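You operate a simulated robot arm through the tools that you are given. There is no shell and no other tool. Be economical: measure what you need, move in short steps, check, and stop when the job is done.

You run a simulated robot arm. Do the job below in one go: nothing can be reset, and whatever is moved stays where it is left.

JOB
Polish the smudge off the linden jar's lid in the jig, then stand the jar at the lit light box.
Fine: lock the cam lever first and free it after; stand the polish pad back; jar on the light pad, light rocker on; fingers out of the cam's bite. Set down upright: linden jar. Where these are worked on the way, their far stop is far enough and under half their travel is too little: cam lever. What is to be rubbed or washed off counts as gone when no trace of it is left.

Only the result counts: the job must be done as asked and must still hold three seconds after the hand-in. Knocking over, shifting, dropping, spilling or breaking anything else fails it. A push-on lid holds only when it is set on centred and level and pressed home; a screw cap is set on level and turned clockwise until tight.

ROBOT AND FRAMES
A 6-joint arm with a two-finger parallel gripper on a trunk, on a base that drives. Base frame: it is fixed to the floor where the robot stands at the start and does not move with it; the origin is under the middle of the robot, x ahead of it, y to its left, z up; the surface under the hand at the start is at about z = 800. Units: mm, rad, N and s.
With the tool pointing down near the work surface it reaches from about 180 to 840 mm from the robot's upright axis, wherever it stands. Its first joint turns from -2.897 to 2.897 rad. Places, roughly: cam lever [400, -100, 900]; light pad [400, 1400, 800]; light rocker [500, 1400, 1000]; polish pad (10x6x10 cm) [600, -600, 800]. Payload 3.91 kg.
The TCP is the grasp point between the finger pads, 30 mm short of the fingertips. In the tool frame z runs along the fingers and y along their closing line. Largest opening 110 mm; finger width 20, thickness 10; the body of the gripper, 48 by 112 mm, starts 55 mm behind the TCP.
Orientation is that of the tool frame in the base frame, as a unit quaternion [x, y, z, w]. With the fingers straight down and closing along the base's y, the tool's x points along the base's -x, its y along +y and its z along -z.

CONTROLS
- The arm moves only by the tool step_arm. Its argument "steps" is a list of rows, each a list of 3 entries, a list of its own where there are three numbers: the shift along the tool's x, y, z in units of 400 mm (1.0 is 400 mm), then the turn, a rotation vector about the tool's x, y, z in units of 180 degrees (1.0 is 180 degrees), then the closure, from 0 (fully open) to 1 (shut). In form: [[[tx, ty, tz], [wx, wy, wz], grip], ...]. A call has 1 to 20 rows; each row is the pose to reach, as a shift and turn from the pose commanded when the call began, along the tool's axes at that moment. A call with a number of a shift or a turn outside -1 to 1 is refused whole. Rows are played at 5 a second. More than 50 mm and 0.15 rad between two rows, or a gripper value outside its range, and nothing of the call is played. A pose out of reach is approached as far as the arm can. The call stops where the force on the tool passes 90 N (or 10 N more than at its start, if that is more) or the arm is blocked; 0.2 s more then pass. Each finger travels about 108 mm/s and halts on what it meets, pressing with about 38 N; the grip force reading is that of the motor and also rises with nothing between the fingers. The clock runs only during rows and for 0.2 s after the last one: add rows that repeat a pose to give the fingers time. The reply holds the time, the measured pose of the TCP, the force on the tool along the base axes, the opening and the grip force, in the units named above and with some noise, with the torque about the TCP (base axes, N m) and any sound that the robot's microphone picked up.
- Cameras (640 x 400 px; columns grow to the right, rows downward): "scene" is now at [-91.5, -42, 1464.7]; the picture's right is [-0.48, -0.88, 0.00], its down [-0.50, 0.27, -0.82] and it looks along [0.72, -0.39, -0.57] (base axes); focal length 253 px, centre (320, 200). "wrist" rides on the gripper at [77, 7, -114] in the tool frame; the picture's right is [-0.09, 1.00, 0.00], its down [-0.80, -0.07, -0.59] and it looks along [-0.59, -0.05, 0.80] (tool axes); focal length 270 px, centre (320, 200). There is no depth. A picture from a camera that has moved, and an enlarged one, comes with that camera's place and axes in the base frame and with its lens.
- get_image(camera): a new picture of that camera. The clock stands still meanwhile.
- slide_trunk(by): slides the trunk up (or, below 0, down) by that many mm; the arm and the scene camera ride with it, the base frame stays. It gives what a move gives, with no picture.
- drive_base(legs): drives the robot by 1 to 6 legs, each [ahead, left, turn to the left] in mm, mm and rad, along the robot's own axes; the way and the turn of a leg run together, so that a leg with both is an arc; at most 1500 mm and 3.142 rad a leg. The arm and the cameras ride along, it lands a little off, and it stops where it bumps. It gives what a move gives.
- aim_head(pan, tilt): turns the head with the scene camera to pan (to the left, within 1.501 rad either way) and tilt (down, from -0.506 to 1.204), counted from straight ahead of the robot. It gives what a move gives.
- inspect(camera, box): a new picture of the part [left, top, right, bottom] of that camera's present view, enlarged. The clock stands still meanwhile.
- hand_in(): hands the job in; it is judged then, once.

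Go step by step. Nothing tells you exact positions but the pictures and the camera data: compare them with the known pose of the tool, close in by small moves and look again before you grip or let go. The budget is 120 turns and 98 pictures, counting those below and the enlarged ones. Unless the task says otherwise, let go and move clear before handing in, and close with one line.

The tools are called by a JSON object that holds its "method" and its "body". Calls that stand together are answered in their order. step_arm: Moves the arm, as the interface text tells. Its arguments: {"type":"object","properties":{"steps":{"type":"array","items":{"type":"array"}}},"required":["steps"]} The other tools are called the same way: slide_trunk (by) slides the trunk up or down; drive_base (legs) drives the base; aim_head (pan, tilt) turns the head that bears the scene camera; get_image (camera) takes a picture; inspect (camera, box) takes an enlarged picture of a part of a camera's view; hand_in () hands the job in.

At the start:

```text
time_s: 0.0
position: [428.1, -95.9, 1231.0]
tcp_rot: [0.001, 1.0, 0.0, 0.0]
force: [-0.4, -0.1, 0.0]
ft_torque: [0.0, 0.03, -0.03]
gripper_width: 109.9
gripper_force: 0.1
trunk travel left (down, up): [-400.0, 140.0]
robot x, y, heading: [-1.1, -0.3, 0.003]
head pan, tilt: [-0.496, 0.607]
```

scene: 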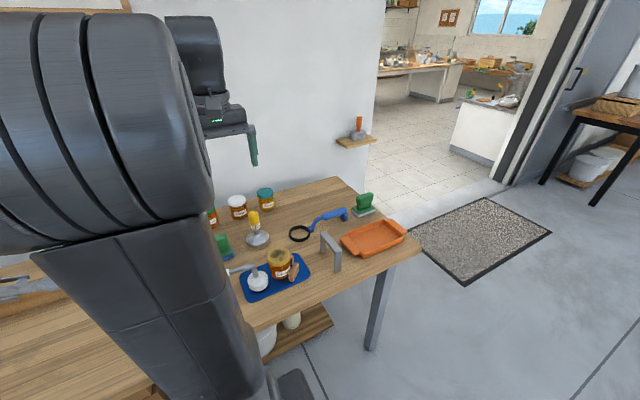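
wrist: 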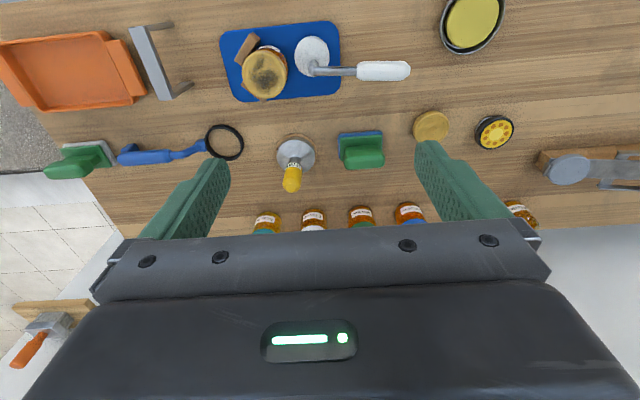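

I see the table with a jar on a blue plate (the jig) next to a lever with a white grip, plus two green-handled pads. I'll look closer before moving.

{"method": "inspect", "body": {"camera": "wrist", "box": [200, 0, 440, 150]}}

{"method": "inspect", "body": {"camera": "scene", "box": [200, 170, 440, 320]}}

{"method": "inspect", "body": {"camera": "wrist", "box": [0, 80, 240, 230]}}

```text
2.67 times, centred on (320, 75) of wrist
camera zoom: at [349.9, -90.6, 1346.1], right [0.09, 1.0, 0.0], down [0.8, -0.07, 0.59], along [0.59, -0.05, -0.8], focal length 721 px, centre (320, 533)
```

zoom: 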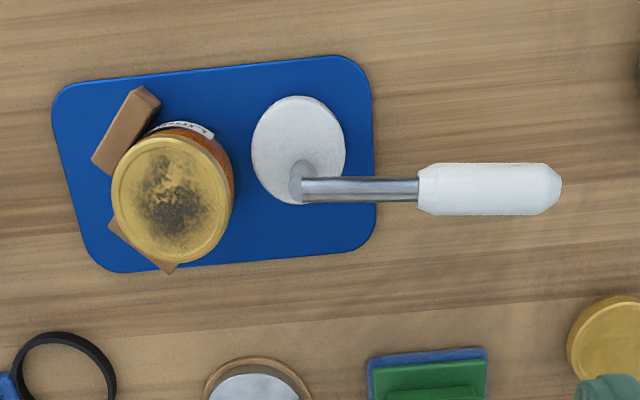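

```text
2.67 times, centred on (320, 245) of scene
camera zoom: at [-91.5, -42.0, 1464.7], right [-0.48, -0.88, 0.0], down [-0.5, 0.27, -0.82], along [0.72, -0.39, -0.57], focal length 675 px, centre (320, 80)
```

zoom: 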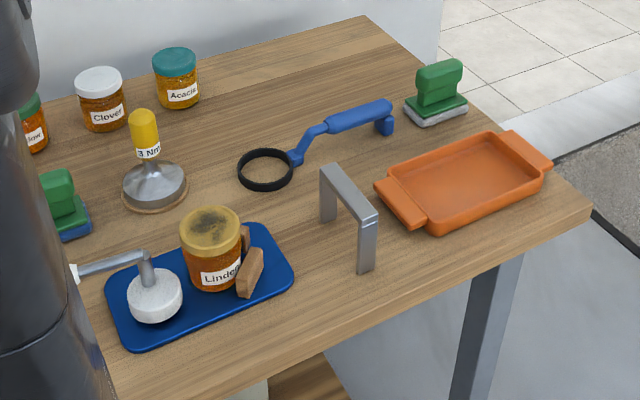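

```text
2.67 times, centred on (120, 155) of wrist
camera zoom: at [349.9, -90.6, 1346.1], right [0.09, 1.0, 0.0], down [0.8, -0.07, 0.59], along [0.59, -0.05, -0.8], focal length 721 px, centre (853, 320)
```

zoom: 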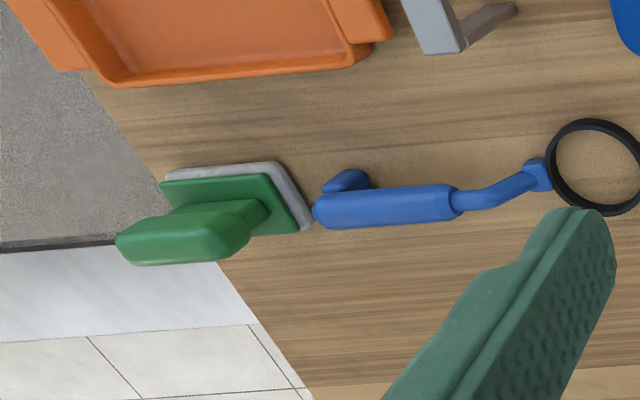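

The jar's lid is about (434,-186,895) and the lever's pivot about (435,-110), with its grip pointing +y. I'll lower the hand for a closer view.

{"method": "step_arm", "body": {"steps": [[[0.02, 0.02, 0.1], [0, 0, 0], 0], [[0.04, 0.04, 0.2], [0, 0, 0], 0], [[0.06, 0.07, 0.3], [0, 0, 0], 0], [[0.07, 0.09, 0.4], [0, 0, 0], 0]]}}

{"method": "get_image", "body": {"camera": "wrist"}}

{"method": "aim_head", "body": {"pan": -0.2, "tilt": 0.8}}

{"method": "get_image", "body": {"camera": "scene"}}

```text
time_s: 1.0
position: [399.0, -59.3, 1069.1]
tcp_rot: [0.0, 1.0, 0.0, 0.0]
force: [0.8, -0.1, 0.9]
ft_torque: [-0.02, -0.01, 0.0]
gripper_width: 109.4
gripper_force: 0.2
trunk travel left (down, up): [-400.0, 140.0]
robot x, y, heading: [-1.7, 3.0, -0.004]
head pan, tilt: [-0.496, 0.607]
```

```text
92 pictures are left
camera wrist: at [322.3, -54.6, 1184.5], right [0.09, 1.0, 0.0], down [0.8, -0.07, 0.59], along [0.59, -0.05, -0.8], focal length 270 px, centre (320, 200)
```

wrist: 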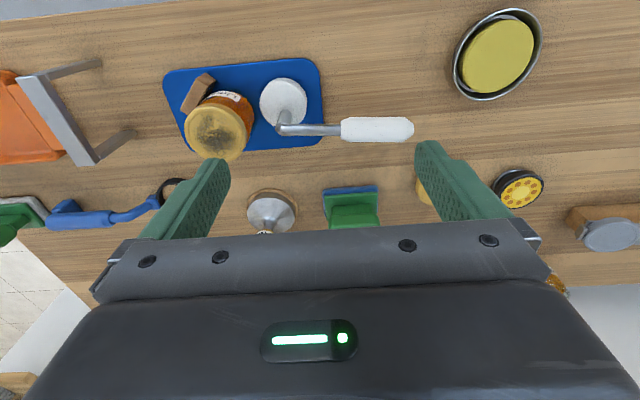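

```text
time_s: 1.8
position: [400.3, -61.3, 1071.1]
tcp_rot: [0.0, 1.0, 0.0, 0.0]
force: [-0.2, 0.5, 0.0]
ft_torque: [-0.01, -0.02, -0.03]
gripper_width: 110.0
gripper_force: 0.1
trunk travel left (down, up): [-400.0, 140.0]
robot x, y, heading: [-0.2, -2.5, -0.003]
head pan, tilt: [-0.201, 0.799]
```

```text
91 pictures are left
camera scene: at [-89.9, -16.2, 1448.5], right [-0.2, -0.98, 0.0], down [-0.7, 0.14, -0.7], along [0.68, -0.14, -0.72], focal length 253 px, centre (320, 200)
```

scene: 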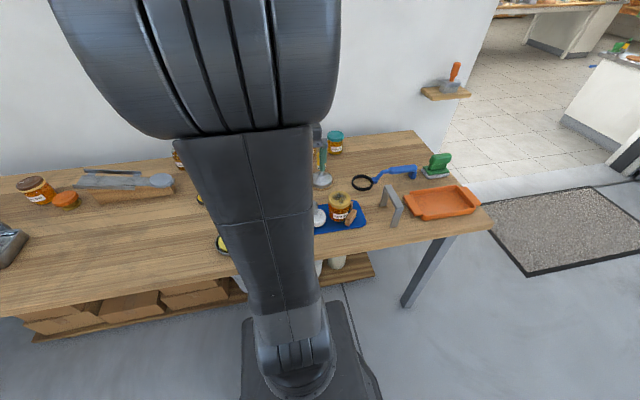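

The lever grip is about (449,3,880), the pivot about (439,-107), and the disc sits on the -x side of the pivot, so a counter-clockwise pull towards the robot should clamp the jar. I'll put closed fingers on the far side of the grip.

{"method": "step_arm", "body": {"steps": [[[-0.07, 0.04, 0.0], [0, 0, 0], 0.5], [[-0.14, 0.09, 0.0], [0, 0, 0], 1], [[-0.235, 0.145, 0.05], [0, 0, 0], 1], [[-0.235, 0.145, 0.15], [0, 0, 0], 1], [[-0.235, 0.145, 0.25], [0, 0, 0], 1], [[-0.235, 0.145, 0.35], [0, 0, 0], 1], [[-0.235, 0.145, 0.435], [0, 0, 0], 1]]}}

{"method": "get_image", "body": {"camera": "wrist"}}

```text
time_s: 3.4
position: [494.0, -2.4, 896.2]
tcp_rot: [-0.001, 1.0, 0.0, 0.0]
force: [0.3, 0.0, 0.0]
ft_torque: [0.0, -0.02, 0.01]
gripper_width: 0.1
gripper_force: 37.7
trunk travel left (down, up): [-400.0, 140.0]
robot x, y, heading: [-0.0, 3.2, 0.0]
head pan, tilt: [-0.201, 0.799]
```

```text
90 pictures are left
camera wrist: at [416.4, 4.0, 1011.8], right [0.09, 1.0, 0.0], down [0.8, -0.07, 0.59], along [0.59, -0.05, -0.8], focal length 270 px, centre (320, 200)
```

wrist: 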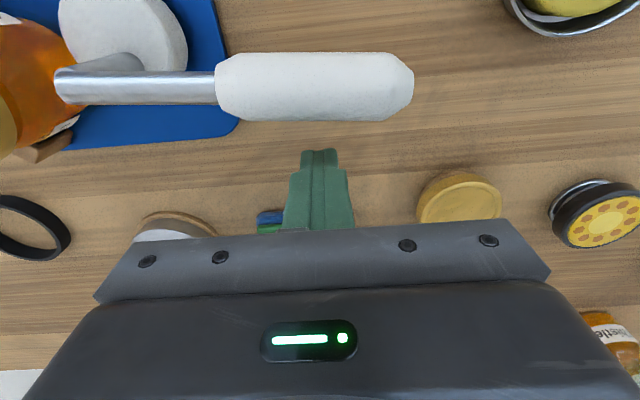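

The grip is just in front of the fingers. I'll start pulling it round counter-clockwise and watch the force.

{"method": "step_arm", "body": {"steps": [[[0.06, 0, 0], [0, 0, 0], 1], [[0.09, 0.005, 0], [0, 0, 0], 1], [[0.128, 0.007, 0], [0, 0, 0], 1], [[0.166, 0.0095, 0], [0, 0, 0], 1]]}}

{"method": "get_image", "body": {"camera": "wrist"}}

```text
time_s: 4.4
position: [426.5, 0.6, 897.2]
tcp_rot: [-0.001, 1.0, 0.0, 0.0]
force: [-0.4, -0.6, -0.6]
ft_torque: [0.0, -0.01, -0.01]
gripper_width: 0.0
gripper_force: 37.7
trunk travel left (down, up): [-400.0, 140.0]
robot x, y, heading: [2.5, 0.5, -0.002]
head pan, tilt: [-0.201, 0.799]
```

```text
89 pictures are left
camera wrist: at [349.1, 7.6, 1012.4], right [0.09, 1.0, 0.0], down [0.8, -0.07, 0.59], along [0.59, -0.05, -0.8], focal length 270 px, centre (320, 200)
```

wrist: 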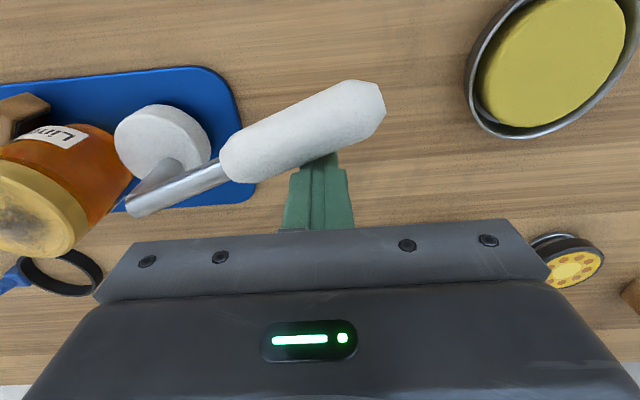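

The lever follows easily and the disc closes towards the jar. I'll continue the arc.

{"method": "step_arm", "body": {"steps": [[[0.037, -0.005, 0], [0, 0, 0], 1], [[0.074, -0.0135, 0], [0, 0, 0], 1], [[0.11, -0.028, 0], [0, 0, 0], 1], [[0.1425, -0.0475, 0], [0, 0, 0], 1], [[0.173, -0.07, 0], [0, 0, 0], 1], [[0.2, -0.099, 0], [0, 0, 0], 1], [[0.222, -0.13, 0], [0, 0, 0], 1]]}}

{"method": "get_image", "body": {"camera": "wrist"}}

```text
time_s: 6.0
position: [338.0, -50.6, 896.6]
tcp_rot: [0.0, 1.0, 0.0, 0.0]
force: [-0.8, 0.3, -2.0]
ft_torque: [-0.01, 0.0, 0.02]
gripper_width: 0.0
gripper_force: 38.0
trunk travel left (down, up): [-400.0, 140.0]
robot x, y, heading: [0.9, -1.0, -0.003]
head pan, tilt: [-0.201, 0.799]
```

```text
88 pictures are left
camera wrist: at [260.7, -44.5, 1011.9], right [0.09, 1.0, 0.0], down [0.8, -0.07, 0.59], along [0.59, -0.05, -0.8], focal length 270 px, centre (320, 200)
```

wrist: 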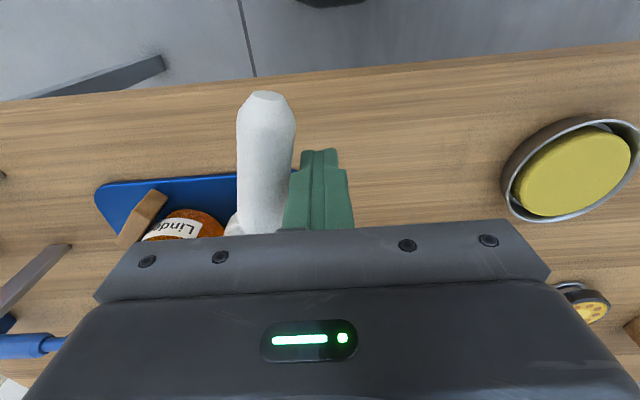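

The lever points about 167° now with hardly any force. I'll push on in small steps until a stop or load is felt.

{"method": "step_arm", "body": {"steps": [[[0.019, -0.034, 0], [0, 0, 0], 1], [[0.03, -0.065, 0], [0, 0, 0], 1], [[0.0425, -0.107, 0], [0, 0, 0], 1], [[0.046, -0.132, 0], [0, 0, 0], 1], [[0.0475, -0.157, 0], [0, 0, 0], 1]]}}

{"method": "get_image", "body": {"camera": "wrist"}}

```text
time_s: 6.6
position: [335.3, -56.3, 897.7]
tcp_rot: [-0.004, 1.0, 0.003, 0.009]
force: [7.6, 41.3, -3.2]
ft_torque: [-0.3, 0.15, -0.29]
gripper_width: 0.3
gripper_force: 37.4
trunk travel left (down, up): [-400.0, 140.0]
robot x, y, heading: [2.2, 1.0, 0.009]
head pan, tilt: [-0.201, 0.799]
stopped in row 2: the force on the tool passed its limit at 103 N (the readings are from after the stop); the commanded pose is now the measured one
```

```text
87 pictures are left
camera wrist: at [256.3, -51.1, 1011.7], right [0.08, 1.0, 0.01], down [0.79, -0.07, 0.61], along [0.61, -0.05, -0.79], focal length 270 px, centre (320, 200)
```

wrist: 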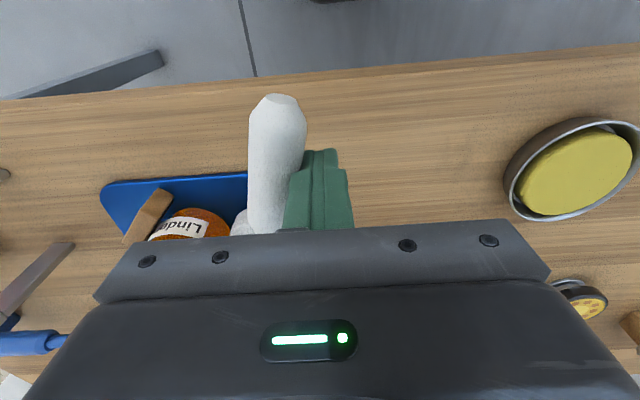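

The lever hit its far stop at about 168° with the disc against the jar. I'll back off, rise and check the clamp from above.

{"method": "step_arm", "body": {"steps": [[[0, 0.05, 0], [0, 0, 0], 1], [[0, 0.1, 0], [0, 0, 0], 1], [[0, 0.1, -0.1], [0, 0, 0], 0.5], [[0, 0.1, -0.2], [0, 0, 0], 0.5], [[0, 0.05, -0.3], [0, 0, 0], 0.5], [[-0.03, -0.05, -0.35], [0, 0, 0], 0.5], [[-0.06, -0.15, -0.35], [0, 0, 0], 0.5]]}}

{"method": "get_image", "body": {"camera": "wrist"}}

```text
time_s: 8.2
position: [355.1, -128.5, 1038.4]
tcp_rot: [-0.001, 1.0, 0.003, 0.006]
force: [-0.5, 0.0, -0.4]
ft_torque: [0.01, 0.02, -0.04]
gripper_width: 54.9
gripper_force: 0.1
trunk travel left (down, up): [-400.0, 140.0]
robot x, y, heading: [-3.1, 0.1, 0.006]
head pan, tilt: [-0.201, 0.799]
```

```text
86 pictures are left
camera wrist: at [276.9, -122.3, 1151.6], right [0.09, 1.0, 0.01], down [0.79, -0.07, 0.6], along [0.6, -0.05, -0.8], focal length 270 px, centre (320, 200)
```

wrist: 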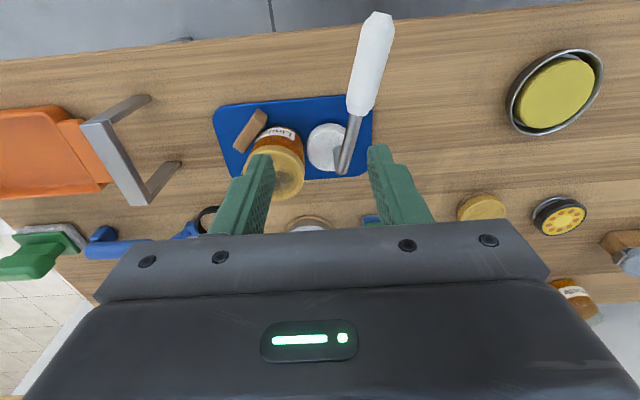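

The lever is at its far stop and the jar is clamped. Next is the grey-based polish pad near (570,-615), which is at the edge of reach, so I'll rise and drive right 280 mm.

{"method": "step_arm", "body": {"steps": [[[0, 0, -0.1], [0, 0, 0], 0], [[0, 0, -0.2], [0, 0, 0], 0]]}}

{"method": "drive_base", "body": {"legs": [[0, -280, 0]]}}

{"method": "aim_head", "body": {"pan": -0.6, "tilt": 0.7}}

{"method": "get_image", "body": {"camera": "scene"}}

{"method": "get_image", "body": {"camera": "wrist"}}

```text
time_s: 8.8
position: [354.2, -126.6, 1116.4]
tcp_rot: [-0.001, 1.0, 0.004, 0.006]
force: [-0.6, 0.8, -0.2]
ft_torque: [0.01, 0.02, 0.02]
gripper_width: 110.1
gripper_force: 0.0
trunk travel left (down, up): [-400.0, 140.0]
robot x, y, heading: [0.6, -0.6, 0.003]
head pan, tilt: [-0.201, 0.799]
```

```text
time_s: 10.8
position: [356.1, -409.2, 1116.7]
tcp_rot: [-0.002, 1.0, 0.003, 0.006]
force: [0.6, 0.1, 0.0]
ft_torque: [0.03, -0.01, -0.01]
gripper_width: 110.2
gripper_force: 0.1
trunk travel left (down, up): [-400.0, 140.0]
robot x, y, heading: [2.2, -280.3, 0.006]
head pan, tilt: [-0.201, 0.799]
```

```text
time_s: 11.6
position: [355.0, -409.3, 1116.5]
tcp_rot: [-0.002, 1.0, 0.004, 0.006]
force: [0.8, -0.6, 0.3]
ft_torque: [0.01, -0.03, 0.01]
gripper_width: 109.9
gripper_force: 0.1
trunk travel left (down, up): [-400.0, 140.0]
robot x, y, heading: [-0.5, -280.5, 0.005]
head pan, tilt: [-0.6, 0.7]
```

```text
85 pictures are left
camera scene: at [-96.5, -329.0, 1456.7], right [-0.56, -0.83, 0.0], down [-0.53, 0.36, -0.76], along [0.63, -0.43, -0.64], focal length 253 px, centre (320, 200)
```

scene: 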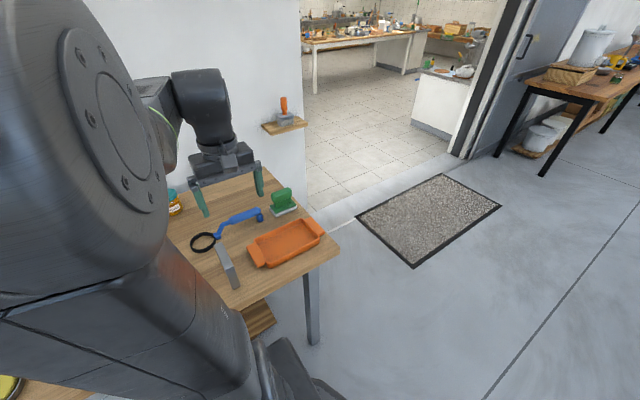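

```text
84 pictures are left
camera wrist: at [277.2, -403.8, 1230.6], right [0.08, 1.0, 0.01], down [0.79, -0.07, 0.6], along [0.6, -0.05, -0.8], focal length 270 px, centre (320, 200)
```

wrist: 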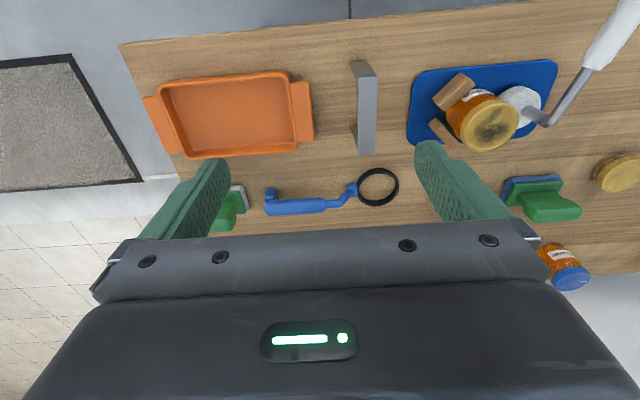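

Now I'll move the hand over towards the polish pad and look.

{"method": "step_arm", "body": {"steps": [[[-0.06, -0.09, 0.0], [0.0025, 0.0038, 0.0013], 0], [[-0.12, -0.18, 0.0], [0.0025, 0.0038, 0.0013], 0], [[-0.16, -0.27, 0.0], [0.0025, 0.0038, 0.0013], 0], [[-0.2, -0.36, 0.04], [0.0025, 0.0038, 0.0013], 0], [[-0.24, -0.45, 0.08], [0.0025, 0.0038, 0.0013], 0]]}}

{"method": "get_image", "body": {"camera": "wrist"}}

{"method": "inspect", "body": {"camera": "scene", "box": [220, 160, 340, 235]}}

```text
time_s: 12.8
position: [454.1, -589.3, 1085.5]
tcp_rot: [0.001, 1.0, -0.001, 0.0]
force: [0.3, 0.8, -0.1]
ft_torque: [0.01, 0.0, 0.07]
gripper_width: 110.0
gripper_force: 0.0
trunk travel left (down, up): [-400.0, 140.0]
robot x, y, heading: [4.0, -280.5, 0.003]
head pan, tilt: [-0.6, 0.7]
```

```text
83 pictures are left
camera wrist: at [375.9, -582.8, 1199.5], right [0.09, 1.0, 0.0], down [0.8, -0.07, 0.59], along [0.59, -0.05, -0.8], focal length 270 px, centre (320, 200)
```

wrist: 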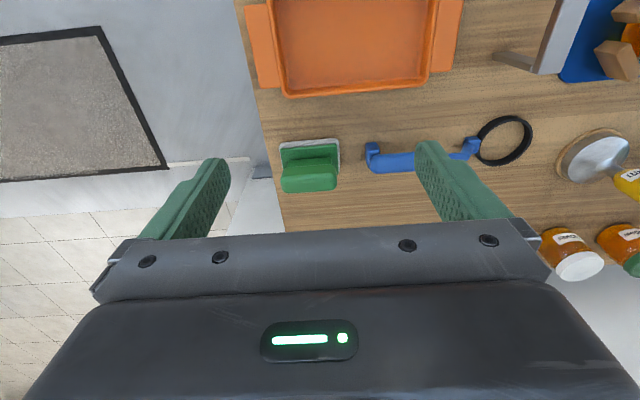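

```text
5.33 times, centred on (280, 198) of scene
camera zoom: at [-96.0, -329.6, 1456.7], right [-0.56, -0.83, 0.0], down [-0.53, 0.36, -0.76], along [0.63, -0.43, -0.64], focal length 1350 px, centre (533, 213)
```

zoom: 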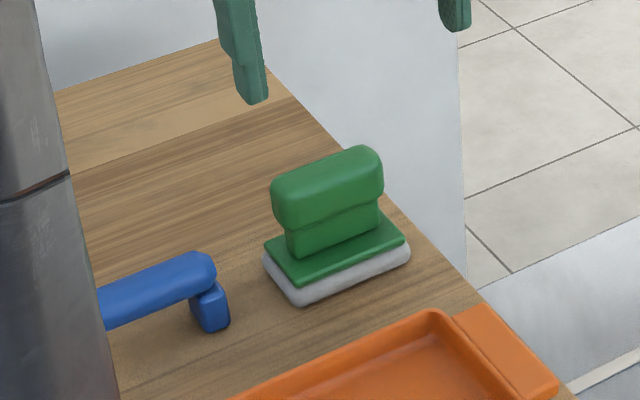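

The pad sits at about (563,-614), its grip bar running along y with the top near z 900. I'll turn the hand 90° so the fingers close along x, and hover above it.

{"method": "step_arm", "body": {"steps": [[[-0.025, -0.006, 0.0], [0, 0, 0.0455], 0], [[-0.05, -0.012, 0.0], [0, 0, 0.091], 0], [[-0.075, -0.018, 0.0], [0, 0, 0.1365], 0], [[-0.1, -0.024, 0.0], [0, 0, 0.182], 0], [[-0.125, -0.03, 0.0], [0, 0, 0.2275], 0], [[-0.15, -0.036, 0.0], [0, 0, 0.273], 0], [[-0.175, -0.042, 0.0], [0, 0, 0.3185], 0], [[-0.2, -0.048, 0.02], [0, 0, 0.364], 0], [[-0.225, -0.054, 0.05], [0, 0, 0.4095], 0], [[-0.25, -0.06, 0.08], [0, 0, 0.455], 0], [[-0.2725, -0.0625, 0.11], [0, 0, 0.5], 0]]}}

{"method": "get_image", "body": {"camera": "wrist"}}

{"method": "inspect", "body": {"camera": "scene", "box": [180, 100, 380, 225]}}

```text
time_s: 15.2
position: [562.2, -614.1, 1041.1]
tcp_rot: [0.708, 0.706, -0.001, 0.001]
force: [-0.3, 0.1, 0.1]
ft_torque: [0.0, 0.02, 0.02]
gripper_width: 110.0
gripper_force: 0.1
trunk travel left (down, up): [-400.0, 140.0]
robot x, y, heading: [1.2, -280.6, 0.002]
head pan, tilt: [-0.6, 0.7]
```

```text
81 pictures are left
camera wrist: at [569.0, -537.3, 1155.3], right [1.0, -0.09, 0.0], down [-0.07, -0.8, 0.6], along [-0.05, -0.59, -0.8], focal length 270 px, centre (320, 200)
```

wrist: 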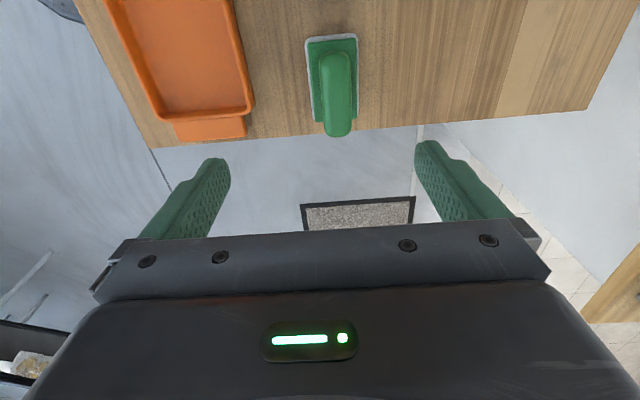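

```text
3.20 times, centred on (280, 162) of scene
camera zoom: at [-96.1, -329.2, 1456.7], right [-0.56, -0.83, 0.0], down [-0.53, 0.36, -0.76], along [0.63, -0.43, -0.64], focal length 810 px, centre (448, 320)
```

zoom: 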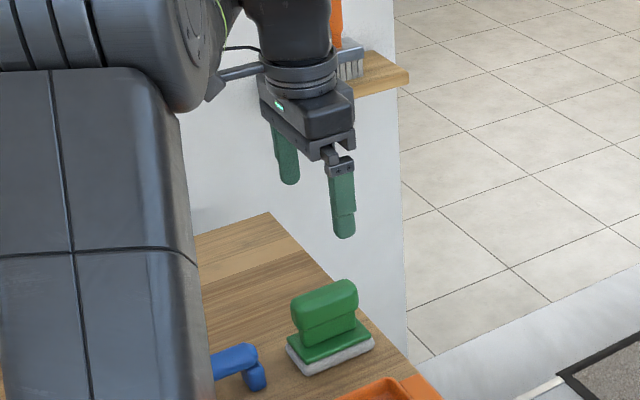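

The pad is at about x 578, y -612, aligned with the axes. I'll descend to TCP z 882 and grip the bar.

{"method": "step_arm", "body": {"steps": [[[0.005, 0.02, 0.1], [0, 0, 0], 0.2], [[0.005, 0.04, 0.2], [0, 0, 0], 0.2], [[0.005, 0.04, 0.3], [0, 0, 0], 0.2]]}}

{"method": "get_image", "body": {"camera": "wrist"}}

{"method": "inspect", "body": {"camera": "scene", "box": [200, 140, 360, 240]}}

```text
time_s: 16.0
position: [578.6, -611.6, 921.2]
tcp_rot: [0.708, 0.706, -0.001, 0.001]
force: [0.6, -0.2, -0.2]
ft_torque: [0.02, 0.0, 0.0]
gripper_width: 88.1
gripper_force: 0.0
trunk travel left (down, up): [-400.0, 140.0]
robot x, y, heading: [0.9, -284.2, 0.006]
head pan, tilt: [-0.6, 0.7]
```

```text
79 pictures are left
camera wrist: at [585.3, -535.3, 1035.7], right [1.0, -0.09, 0.0], down [-0.07, -0.8, 0.6], along [-0.05, -0.59, -0.8], focal length 270 px, centre (320, 200)
```

wrist: 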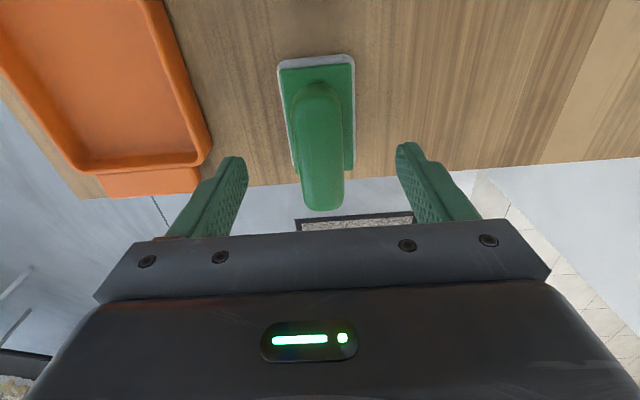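

```text
4.00 times, centred on (280, 190) of scene
camera zoom: at [-96.2, -329.2, 1456.8], right [-0.56, -0.83, 0.0], down [-0.53, 0.36, -0.76], along [0.63, -0.43, -0.64], focal length 1012 px, centre (480, 240)
```

zoom: 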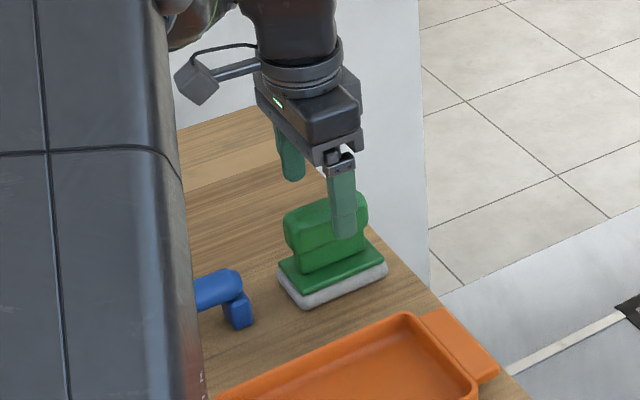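

The bar is centred between the fingers. I'll go down 39 mm, close, and lift slightly.

{"method": "step_arm", "body": {"steps": [[[0.01, 0, 0.05], [0, 0, 0], 0.2], [[0.01, 0, 0.0975], [0, 0, 0], 0.2], [[0.01, 0, 0.0975], [0, 0, 0], 0.6], [[0.01, 0, 0.0975], [0, 0, 0], 1], [[0.01, 0, 0.0975], [0, 0, 0], 1], [[0.01, 0, 0.0975], [0, 0, 0], 1]]}}

{"method": "step_arm", "body": {"steps": [[[0, 0, -0.05], [0, 0, 0], 1], [[0, 0, -0.1], [0, 0, 0], 1]]}}

{"method": "get_image", "body": {"camera": "wrist"}}

{"method": "inspect", "body": {"camera": "scene", "box": [200, 140, 360, 240]}}

```text
time_s: 17.4
position: [578.1, -607.6, 882.9]
tcp_rot: [0.708, 0.706, 0.0, 0.0]
force: [0.6, 0.8, 0.6]
ft_torque: [0.01, 0.05, -0.01]
gripper_width: 28.9
gripper_force: 37.8
trunk travel left (down, up): [-400.0, 140.0]
robot x, y, heading: [-1.1, -279.2, 0.007]
head pan, tilt: [-0.6, 0.7]
```

```text
time_s: 18.0
position: [578.1, -607.3, 922.4]
tcp_rot: [0.708, 0.706, -0.001, 0.001]
force: [-0.2, 0.2, -0.4]
ft_torque: [0.02, 0.02, -0.01]
gripper_width: 29.1
gripper_force: 38.2
trunk travel left (down, up): [-400.0, 140.0]
robot x, y, heading: [-0.1, -283.4, 0.01]
head pan, tilt: [-0.6, 0.7]
```

```text
77 pictures are left
camera wrist: at [584.6, -531.0, 1036.9], right [1.0, -0.09, 0.0], down [-0.07, -0.8, 0.6], along [-0.05, -0.59, -0.8], focal length 270 px, centre (320, 200)
```

wrist: 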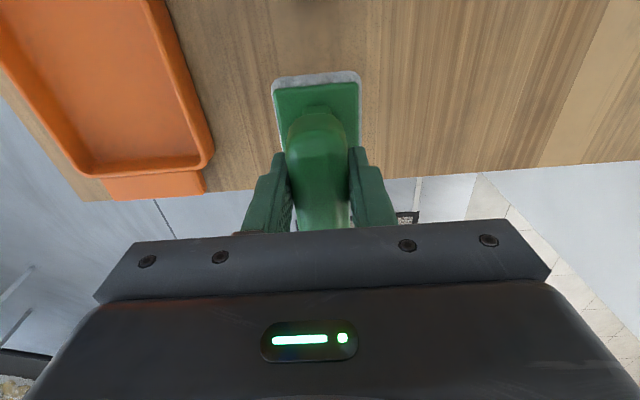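

```text
4.00 times, centred on (280, 190) of scene
camera zoom: at [-96.5, -329.1, 1456.7], right [-0.56, -0.83, 0.0], down [-0.53, 0.36, -0.76], along [0.63, -0.43, -0.64], focal length 1012 px, centre (480, 240)
```

zoom: 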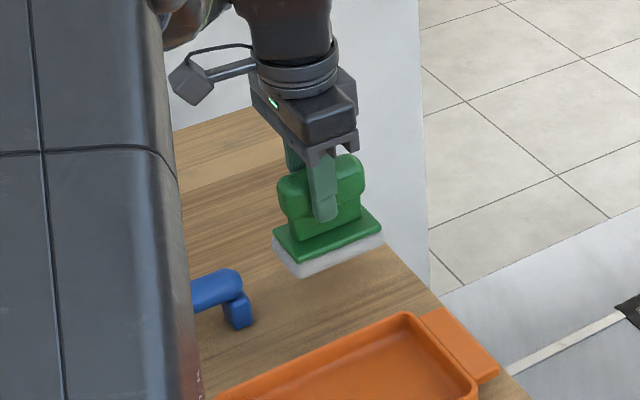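

The pad is held (taken at TCP (578,-607.5,883), so its sole is about 83 mm below the TCP). I'll lift it and carry it towards the jar.

{"method": "step_arm", "body": {"steps": [[[0, 0, -0.11], [0, 0, 0], 1], [[0, 0, -0.22], [0, 0, 0], 1], [[0, 0, -0.33], [0, 0, 0], 1], [[0.03, 0, -0.4], [0, 0, 0], 1], [[0.13, -0.05, -0.4], [0, 0, 0], 1], [[0.23, -0.09, -0.4], [0, 0, 0], 1], [[0.33, -0.13, -0.4], [0, 0, 0], 1], [[0.43, -0.17, -0.4], [0, 0, 0], 1], [[0.53, -0.21, -0.4], [0, 0, 0], 1], [[0.63, -0.25, -0.4], [0, 0, 0], 1], [[0.73, -0.3, -0.4], [0, 0, 0], 1], [[0.83, -0.345, -0.4], [0, 0, 0], 1]]}}

{"method": "get_image", "body": {"camera": "wrist"}}

{"method": "aim_head", "body": {"pan": 0.15, "tilt": 0.8}}

{"method": "get_image", "body": {"camera": "scene"}}

```text
time_s: 20.6
position: [438.9, -275.9, 1080.0]
tcp_rot: [0.708, 0.706, 0.0, 0.002]
force: [0.2, -0.1, 0.0]
ft_torque: [0.04, 0.0, -0.05]
gripper_width: 29.6
gripper_force: 38.0
trunk travel left (down, up): [-400.0, 140.0]
robot x, y, heading: [1.1, -279.9, 0.009]
head pan, tilt: [-0.6, 0.7]
```

```text
75 pictures are left
camera wrist: at [446.1, -199.2, 1195.3], right [1.0, -0.09, 0.0], down [-0.07, -0.8, 0.6], along [-0.05, -0.59, -0.8], focal length 270 px, centre (320, 200)
```

wrist: 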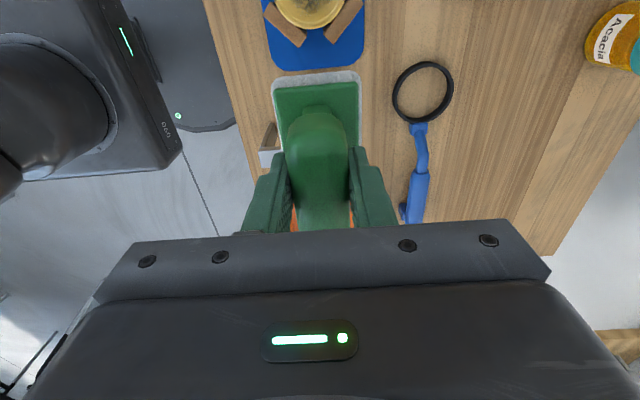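

```text
time_s: 21.7
position: [440.8, -276.6, 1080.4]
tcp_rot: [0.708, 0.707, -0.001, 0.0]
force: [0.4, -0.4, -1.1]
ft_torque: [0.02, 0.0, 0.04]
gripper_width: 29.4
gripper_force: 37.7
trunk travel left (down, up): [-400.0, 140.0]
robot x, y, heading: [4.1, -287.4, 0.004]
head pan, tilt: [0.15, 0.799]
```

```text
74 pictures are left
camera scene: at [-87.1, -269.0, 1448.5], right [0.15, -0.99, 0.0], down [-0.71, -0.11, -0.7], along [0.69, 0.11, -0.72], focal length 253 px, centre (320, 200)
```

scene: 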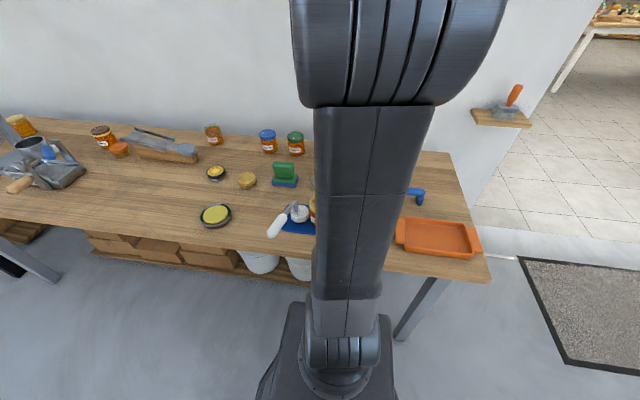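

The jar's lid is near (437,-196). I'll bring the pad above it, then feel downward for contact.

{"method": "step_arm", "body": {"steps": [[[0.1, -0.009, 0], [0, 0, 0], 1], [[0.215, -0.009, 0], [0, 0, 0], 1], [[0.215, -0.009, 0.1], [0, 0, 0], 1], [[0.215, -0.009, 0.2], [0, 0, 0], 1], [[0.215, -0.009, 0.225], [0, 0, 0], 1]]}}

{"method": "get_image", "body": {"camera": "wrist"}}

{"method": "aim_head", "body": {"pan": 0.4, "tilt": 0.8}}

{"method": "get_image", "body": {"camera": "scene"}}

```text
time_s: 22.9
position: [436.7, -189.4, 989.8]
tcp_rot: [0.708, 0.706, -0.001, 0.001]
force: [-0.6, -1.1, -1.4]
ft_torque: [-0.01, 0.01, 0.04]
gripper_width: 29.3
gripper_force: 37.4
trunk travel left (down, up): [-400.0, 140.0]
robot x, y, heading: [2.2, -277.6, 0.005]
head pan, tilt: [0.15, 0.799]
```

```text
73 pictures are left
camera wrist: at [443.7, -112.9, 1105.3], right [1.0, -0.09, 0.0], down [-0.07, -0.8, 0.6], along [-0.05, -0.59, -0.8], focal length 270 px, centre (320, 200)
```

wrist: 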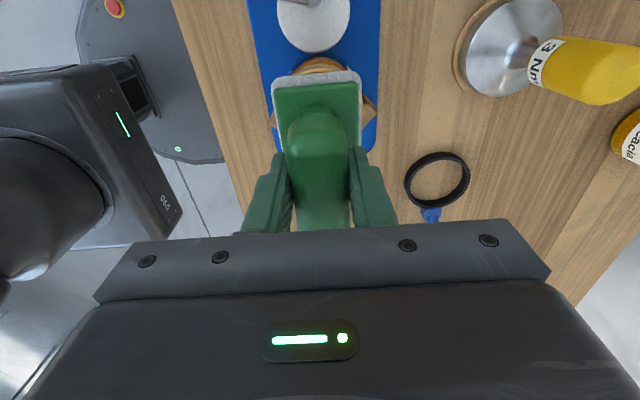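

```text
time_s: 23.7
position: [436.9, -189.8, 991.6]
tcp_rot: [0.708, 0.707, -0.001, 0.0]
force: [0.1, -0.3, -0.5]
ft_torque: [-0.01, 0.01, -0.03]
gripper_width: 29.4
gripper_force: 38.2
trunk travel left (down, up): [-400.0, 140.0]
robot x, y, heading: [2.0, -280.1, 0.009]
head pan, tilt: [0.4, 0.799]
```

```text
72 pictures are left
camera scene: at [-92.6, -249.6, 1448.5], right [0.39, -0.92, 0.0], down [-0.66, -0.28, -0.7], along [0.64, 0.27, -0.72], focal length 253 px, centre (320, 200)
```

scene: 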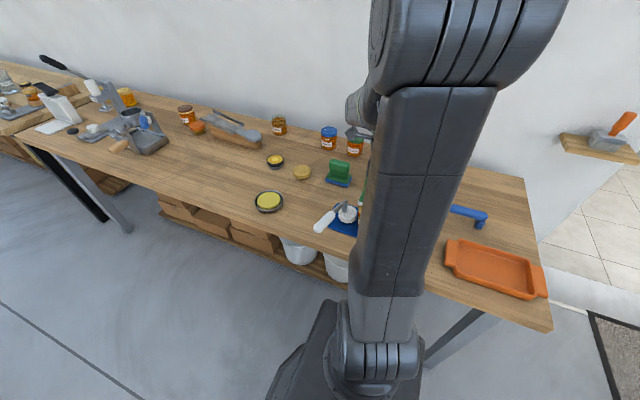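

The pad is centred over the lid. I'll lower it slowly to contact.

{"method": "step_arm", "body": {"steps": [[[0, 0, 0.01], [0, 0, 0], 1], [[0, 0, 0.02], [0, 0, 0], 1], [[0, 0, 0.0275], [0, 0, 0], 1], [[0, 0, 0.0325], [0, 0, 0], 1]]}}

```text
time_s: 24.7
position: [437.6, -189.0, 977.8]
tcp_rot: [0.708, 0.707, 0.0, 0.0]
force: [0.9, 0.4, -1.2]
ft_torque: [0.0, 0.01, -0.02]
gripper_width: 29.1
gripper_force: 37.8
trunk travel left (down, up): [-400.0, 140.0]
robot x, y, heading: [6.3, -280.8, 0.003]
head pan, tilt: [0.4, 0.799]
```

{"method": "step_arm", "body": {"steps": [[[0, 0, 0.004], [0, 0, 0], 1], [[0, 0, 0.008], [0, 0, 0], 1], [[0, 0, 0.01], [0, 0, 0], 1]]}}

```text
time_s: 25.5
position: [436.1, -189.6, 974.5]
tcp_rot: [0.707, 0.707, -0.001, 0.001]
force: [-0.9, -0.4, -0.4]
ft_torque: [0.04, -0.01, -0.02]
gripper_width: 29.3
gripper_force: 38.4
trunk travel left (down, up): [-400.0, 140.0]
robot x, y, heading: [4.1, -284.1, 0.007]
head pan, tilt: [0.4, 0.799]
```

No contact yet at z 974; I'll continue down in 1.5 mm increments.

{"method": "step_arm", "body": {"steps": [[[0, 0, 0.004], [0, 0, 0], 1], [[0, 0, 0.008], [0, 0, 0], 1], [[0, 0, 0.01], [0, 0, 0], 1]]}}

{"method": "get_image", "body": {"camera": "wrist"}}

```text
time_s: 26.3
position: [436.8, -188.3, 971.4]
tcp_rot: [0.708, 0.707, 0.002, 0.001]
force: [-0.3, 0.4, 25.2]
ft_torque: [0.01, 0.27, 0.01]
gripper_width: 29.2
gripper_force: 38.2
trunk travel left (down, up): [-400.0, 140.0]
robot x, y, heading: [4.4, -277.6, 0.007]
head pan, tilt: [0.4, 0.799]
```

```text
71 pictures are left
camera wrist: at [442.5, -113.4, 1086.9], right [1.0, -0.09, 0.0], down [-0.07, -0.8, 0.59], along [-0.05, -0.59, -0.8], focal length 270 px, centre (320, 200)
```

wrist: 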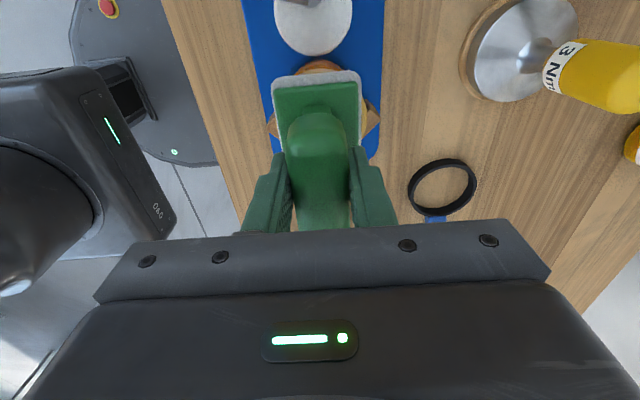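

Contact at about z 972.5 with 25 N; the torque says the lid's centre lies about 11 mm further in -x (x ≈ 426). I'll rub in a raster around that.

{"method": "step_arm", "body": {"steps": [[[0, -0.03, 0], [0, 0, 0], 1], [[0, -0.055, 0], [0, 0, 0], 1], [[0, -0.075, 0], [0, 0, 0], 1], [[-0.025, -0.075, 0], [0, 0, 0], 1], [[-0.025, -0.045, 0], [0, 0, 0], 1], [[-0.025, -0.01, 0], [0, 0, 0], 1], [[-0.025, 0.015, 0], [0, 0, 0], 1], [[-0.045, 0.015, 0], [0, 0, 0], 1], [[-0.045, -0.015, 0], [0, 0, 0], 1], [[-0.045, -0.045, 0], [0, 0, 0], 1], [[-0.045, -0.075, 0], [0, 0, 0], 1], [[-0.01, -0.075, 0], [0, 0, 0], 1], [[0.02, -0.075, 0], [0, 0, 0], 1], [[0.02, -0.045, 0], [0, 0, 0], 1], [[0.02, -0.01, 0], [0, 0, 0], 1], [[0.02, 0.015, 0], [0, 0, 0], 1], [[0, 0.015, 0], [0, 0, 0], 1], [[0, -0.01, 0], [0, 0, 0], 1], [[0, -0.0275, 0], [0, 0, 0], 1], [[0, -0.0275, 0], [0, 0, 0], 1]]}}

```text
time_s: 30.5
position: [425.9, -189.2, 971.0]
tcp_rot: [0.707, 0.707, -0.001, 0.002]
force: [9.4, -1.0, 19.8]
ft_torque: [-0.06, -0.71, -0.01]
gripper_width: 29.3
gripper_force: 38.1
trunk travel left (down, up): [-400.0, 140.0]
robot x, y, heading: [1.5, -280.3, 0.004]
head pan, tilt: [0.4, 0.799]
```

The rubbing pass is done. I'll lift and shift the pad aside to look at the lid.

{"method": "step_arm", "body": {"steps": [[[0, 0, -0.05], [0, 0, 0], 1], [[0, 0, -0.15], [0, 0, 0], 1], [[0, 0.1, -0.22], [0, 0, 0], 1], [[0, 0.2, -0.22], [0, 0, 0], 1], [[0, 0.25, -0.22], [0, 0, 0], 1]]}}

{"method": "inspect", "body": {"camera": "wrist", "box": [160, 40, 320, 140]}}

```text
time_s: 31.7
position: [526.0, -189.8, 1058.0]
tcp_rot: [0.707, 0.707, -0.001, 0.001]
force: [-0.8, 0.7, -0.5]
ft_torque: [0.0, 0.02, -0.01]
gripper_width: 29.3
gripper_force: 37.8
trunk travel left (down, up): [-400.0, 140.0]
robot x, y, heading: [1.2, -279.6, 0.006]
head pan, tilt: [0.4, 0.799]
```

```text
4.00 times, centred on (240, 90) of wrist
camera zoom: at [532.4, -113.8, 1172.9], right [1.0, -0.09, 0.0], down [-0.07, -0.8, 0.6], along [-0.05, -0.59, -0.8], focal length 1081 px, centre (640, 640)
```

zoom: 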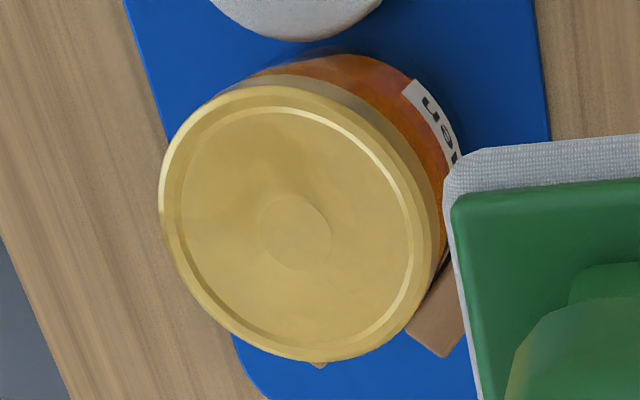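

The smudge looks essentially gone, but a faint shade might remain, so I'll do a second pass shifted slightly to +x with a touch more pressure.

{"method": "step_arm", "body": {"steps": [[[0, -0.115, 0], [0, 0, 0], 1], [[0, -0.2275, 0], [0, 0, 0], 1], [[0, -0.2275, 0.1], [0, 0, 0], 1], [[0, -0.2275, 0.18], [0, 0, 0], 1], [[0, -0.2275, 0.205], [0, 0, 0], 1], [[0, -0.2275, 0.215], [0, 0, 0], 1], [[0, -0.2275, 0.221], [0, 0, 0], 1]]}}

{"method": "step_arm", "body": {"steps": [[[0, 0.025, 0.001], [0, 0, 0], 1], [[0, 0.05, 0.001], [0, 0, 0], 1], [[0.02, 0.05, 0.001], [0, 0, 0], 1], [[0.02, 0.02, 0.001], [0, 0, 0], 1], [[0.02, -0.02, 0.001], [0, 0, 0], 1], [[0.02, -0.05, 0.001], [0, 0, 0], 1], [[0, -0.05, 0.001], [0, 0, 0], 1], [[0, -0.02, 0.001], [0, 0, 0], 1], [[0, 0.02, 0.001], [0, 0, 0], 1], [[0, 0.05, 0.001], [0, 0, 0], 1], [[-0.025, 0.05, 0.001], [0, 0, 0], 1], [[-0.025, 0.02, 0.001], [0, 0, 0], 1], [[-0.025, -0.02, 0.001], [0, 0, 0], 1], [[-0.025, -0.05, 0.001], [0, 0, 0], 1], [[-0.045, -0.05, 0.001], [0, 0, 0], 1], [[-0.045, -0.02, 0.001], [0, 0, 0], 1], [[-0.045, 0.02, 0.001], [0, 0, 0], 1], [[-0.045, 0.05, 0.001], [0, 0, 0], 1], [[-0.02, 0.02, 0.001], [0, 0, 0], 1], [[0, 0, 0.001], [0, 0, 0], 1]]}}

{"method": "step_arm", "body": {"steps": [[[0, 0, -0.05], [0, 0, 0], 1], [[0, 0, -0.15], [0, 0, 0], 1], [[0, 0.1, -0.23], [0, 0, 0], 1], [[0, 0.2, -0.23], [0, 0, 0], 1], [[0, 0.25, -0.23], [0, 0, 0], 1]]}}

{"method": "inspect", "body": {"camera": "wrist", "box": [160, 40, 320, 140]}}

```text
time_s: 33.3
position: [433.5, -189.9, 971.1]
tcp_rot: [0.707, 0.707, 0.0, 0.001]
force: [0.5, 0.0, 10.0]
ft_torque: [-0.05, 0.16, 0.0]
gripper_width: 29.3
gripper_force: 37.9
trunk travel left (down, up): [-400.0, 140.0]
robot x, y, heading: [3.8, -281.0, 0.006]
head pan, tilt: [0.4, 0.799]
```

```text
time_s: 37.5
position: [436.2, -191.2, 969.5]
tcp_rot: [0.708, 0.706, 0.002, 0.002]
force: [10.2, -7.6, 32.0]
ft_torque: [-0.89, -0.45, 0.18]
gripper_width: 29.5
gripper_force: 38.4
trunk travel left (down, up): [-400.0, 140.0]
robot x, y, heading: [4.5, -282.2, 0.005]
head pan, tilt: [0.4, 0.799]
```

```text
refused: row 3 steps farther than a row can; nothing moved
```

```text
4.00 times, centred on (240, 90) of wrist
camera zoom: at [441.7, -114.5, 1084.9], right [1.0, -0.09, 0.0], down [-0.07, -0.8, 0.59], along [-0.05, -0.59, -0.8], focal length 1081 px, centre (640, 640)
```

zoom: 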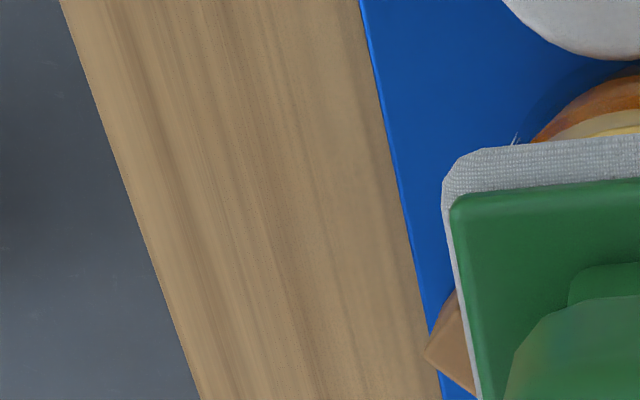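

Second pass done; the lift was refused for too long a row, so I'll lift again and look.

{"method": "step_arm", "body": {"steps": [[[0, 0, -0.05], [0, 0, 0], 1], [[0, 0, -0.15], [0, 0, 0], 1], [[0, 0.1, -0.22], [0, 0, 0], 1], [[0, 0.2, -0.22], [0, 0, 0], 1], [[0, 0.25, -0.22], [0, 0, 0], 1]]}}

{"method": "inspect", "body": {"camera": "wrist", "box": [160, 40, 320, 140]}}

```text
time_s: 38.7
position: [535.7, -188.5, 1056.7]
tcp_rot: [0.708, 0.707, -0.001, 0.001]
force: [0.0, -0.2, 0.0]
ft_torque: [0.01, -0.02, 0.01]
gripper_width: 29.5
gripper_force: 38.3
trunk travel left (down, up): [-400.0, 140.0]
robot x, y, heading: [1.9, -282.0, 0.002]
head pan, tilt: [0.4, 0.799]
```

```text
4.00 times, centred on (240, 90) of wrist
camera zoom: at [542.1, -111.9, 1171.6], right [1.0, -0.09, 0.0], down [-0.07, -0.8, 0.6], along [-0.05, -0.59, -0.8], focal length 1081 px, centre (640, 640)
```

zoom: 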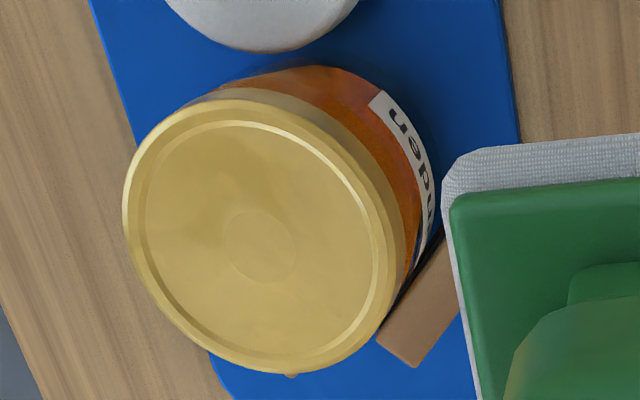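

Both looks show the same soft shading, likely a reflection on the metal; I'll recheck from another angle later. Now I carry the pad back to its spot.

{"method": "step_arm", "body": {"steps": [[[-0.1, 0.01, -0.05], [0, 0, 0], 1], [[-0.2, 0.02, -0.05], [0, 0, 0], 1], [[-0.3, 0.03, -0.05], [0, 0, 0], 1], [[-0.4, 0.04, -0.05], [0, 0, 0], 1], [[-0.5, 0.05, -0.05], [0, 0, 0], 1], [[-0.6, 0.06, -0.05], [0, 0, 0], 1], [[-0.7, 0.07, -0.05], [0, 0, 0], 1], [[-0.8, 0.08, -0.05], [0, 0, 0], 1], [[-0.9, 0.09, -0.05], [0, 0, 0], 1], [[-1.0, 0.105, -0.05], [0, 0, 0], 1]]}}

```text
time_s: 40.9
position: [577.0, -590.4, 1077.2]
tcp_rot: [0.707, 0.707, 0.0, 0.001]
force: [0.1, 1.1, -1.3]
ft_torque: [0.04, -0.01, 0.0]
gripper_width: 29.3
gripper_force: 38.1
trunk travel left (down, up): [-400.0, 140.0]
robot x, y, heading: [-0.4, -282.0, 0.008]
head pan, tilt: [0.4, 0.799]
```

{"method": "step_arm", "body": {"steps": [[[-0.044, 0.002, 0.1], [0, 0, 0], 1], [[-0.044, 0.002, 0.2], [0, 0, 0], 1], [[-0.044, 0.002, 0.3], [0, 0, 0], 1], [[-0.044, 0.002, 0.4], [0, 0, 0], 1], [[-0.044, 0.002, 0.45], [0, 0, 0], 1], [[-0.044, 0.002, 0.47], [0, 0, 0], 1], [[-0.044, 0.002, 0.48], [0, 0, 0], 1]]}}

{"method": "get_image", "body": {"camera": "wrist"}}

```text
time_s: 42.5
position: [577.6, -607.4, 885.9]
tcp_rot: [0.707, 0.707, 0.0, 0.0]
force: [0.5, 0.7, -0.5]
ft_torque: [-0.01, -0.02, 0.02]
gripper_width: 29.2
gripper_force: 37.8
trunk travel left (down, up): [-400.0, 140.0]
robot x, y, heading: [1.8, -280.8, 0.0]
head pan, tilt: [0.4, 0.799]
```

```text
67 pictures are left
camera wrist: at [583.9, -531.0, 999.9], right [1.0, -0.09, 0.0], down [-0.07, -0.8, 0.6], along [-0.05, -0.59, -0.8], focal length 270 px, centre (320, 200)
```

wrist: 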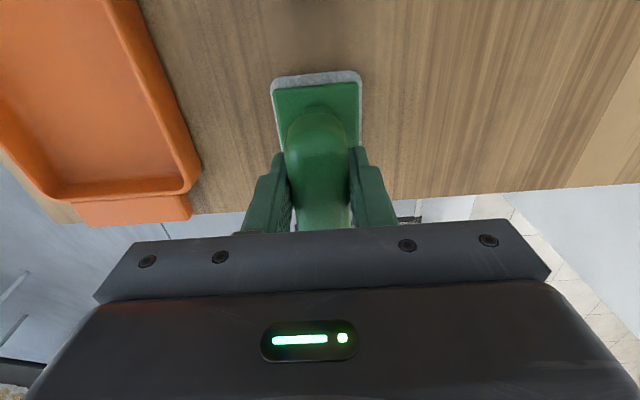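

Now the last few millimetres, feeling for the table.

{"method": "step_arm", "body": {"steps": [[[0, 0, 0.004], [0, 0, 0], 1], [[0, 0, 0.007], [0, 0, 0], 1], [[0, 0, 0.0075], [0, 0, 0], 1]]}}

```text
time_s: 43.3
position: [577.3, -607.3, 882.2]
tcp_rot: [0.708, 0.706, -0.001, 0.001]
force: [-0.2, 1.0, -0.5]
ft_torque: [-0.02, 0.01, 0.01]
gripper_width: 29.2
gripper_force: 37.4
trunk travel left (down, up): [-400.0, 140.0]
robot x, y, heading: [2.1, -278.0, 0.006]
head pan, tilt: [0.4, 0.799]
```

{"method": "step_arm", "body": {"steps": [[[0, 0, 0.0025], [0, 0, 0], 1], [[0, 0, 0.005], [0, 0, 0], 1]]}}

```text
time_s: 43.9
position: [577.8, -607.9, 880.7]
tcp_rot: [0.708, 0.707, -0.001, 0.001]
force: [-0.2, 0.3, -0.5]
ft_torque: [0.01, 0.02, -0.03]
gripper_width: 29.2
gripper_force: 37.6
trunk travel left (down, up): [-400.0, 140.0]
robot x, y, heading: [-0.1, -285.4, 0.009]
head pan, tilt: [0.4, 0.799]
```

{"method": "step_arm", "body": {"steps": [[[0, 0, 0.0025], [0, 0, 0], 1], [[0, 0, 0.005], [0, 0, 0], 1]]}}

{"method": "step_arm", "body": {"steps": [[[0, 0, 0.0025], [0, 0, 0], 1]]}}

```text
time_s: 44.5
position: [576.7, -607.8, 881.4]
tcp_rot: [0.707, 0.707, 0.001, 0.002]
force: [0.5, 1.6, 8.9]
ft_torque: [0.22, 0.2, -0.03]
gripper_width: 29.6
gripper_force: 37.9
trunk travel left (down, up): [-400.0, 140.0]
robot x, y, heading: [4.0, -279.8, 0.005]
head pan, tilt: [0.4, 0.799]
```

```text
time_s: 44.9
position: [576.4, -607.0, 879.6]
tcp_rot: [0.707, 0.707, 0.0, 0.003]
force: [0.6, -0.5, 18.1]
ft_torque: [0.35, 0.25, -0.01]
gripper_width: 29.5
gripper_force: 38.5
trunk travel left (down, up): [-400.0, 140.0]
robot x, y, heading: [4.0, -280.1, 0.0]
head pan, tilt: [0.4, 0.799]
```

The pad is standing on the table. I'll open, rise clear and check.

{"method": "step_arm", "body": {"steps": [[[0, 0, -0.004], [0, 0, 0], 1], [[0, 0, -0.004], [0, 0, 0], 0.7], [[0, 0, -0.004], [0, 0, 0], 0.4], [[0, 0, -0.004], [0, 0, 0], 0.2], [[0, 0, -0.08], [0, 0, 0], 0.2], [[0, 0, -0.18], [0, 0, 0], 0.2], [[0, 0, -0.29], [0, 0, 0], 0.2], [[0, 0, -0.4], [0, 0, 0], 0]]}}

{"method": "get_image", "body": {"camera": "wrist"}}

```text
time_s: 46.7
position: [577.8, -607.4, 1038.8]
tcp_rot: [0.708, 0.706, 0.0, 0.0]
force: [-0.5, -0.1, 0.4]
ft_torque: [0.03, 0.0, -0.02]
gripper_width: 110.0
gripper_force: 0.1
trunk travel left (down, up): [-400.0, 140.0]
robot x, y, heading: [1.0, -279.7, 0.009]
head pan, tilt: [0.4, 0.799]
```

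```text
66 pictures are left
camera wrist: at [583.7, -531.2, 1153.3], right [1.0, -0.09, 0.0], down [-0.07, -0.8, 0.6], along [-0.05, -0.59, -0.8], focal length 270 px, centre (320, 200)
```

wrist: 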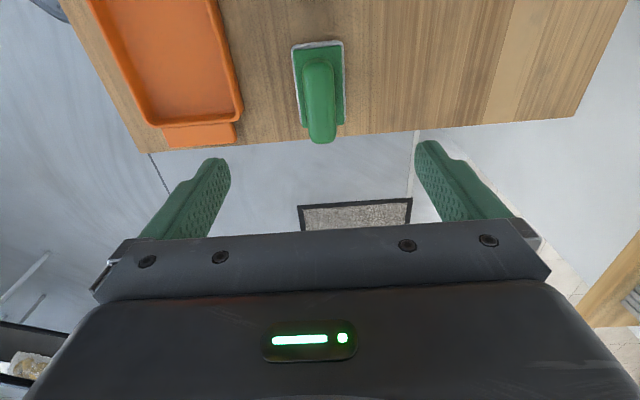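

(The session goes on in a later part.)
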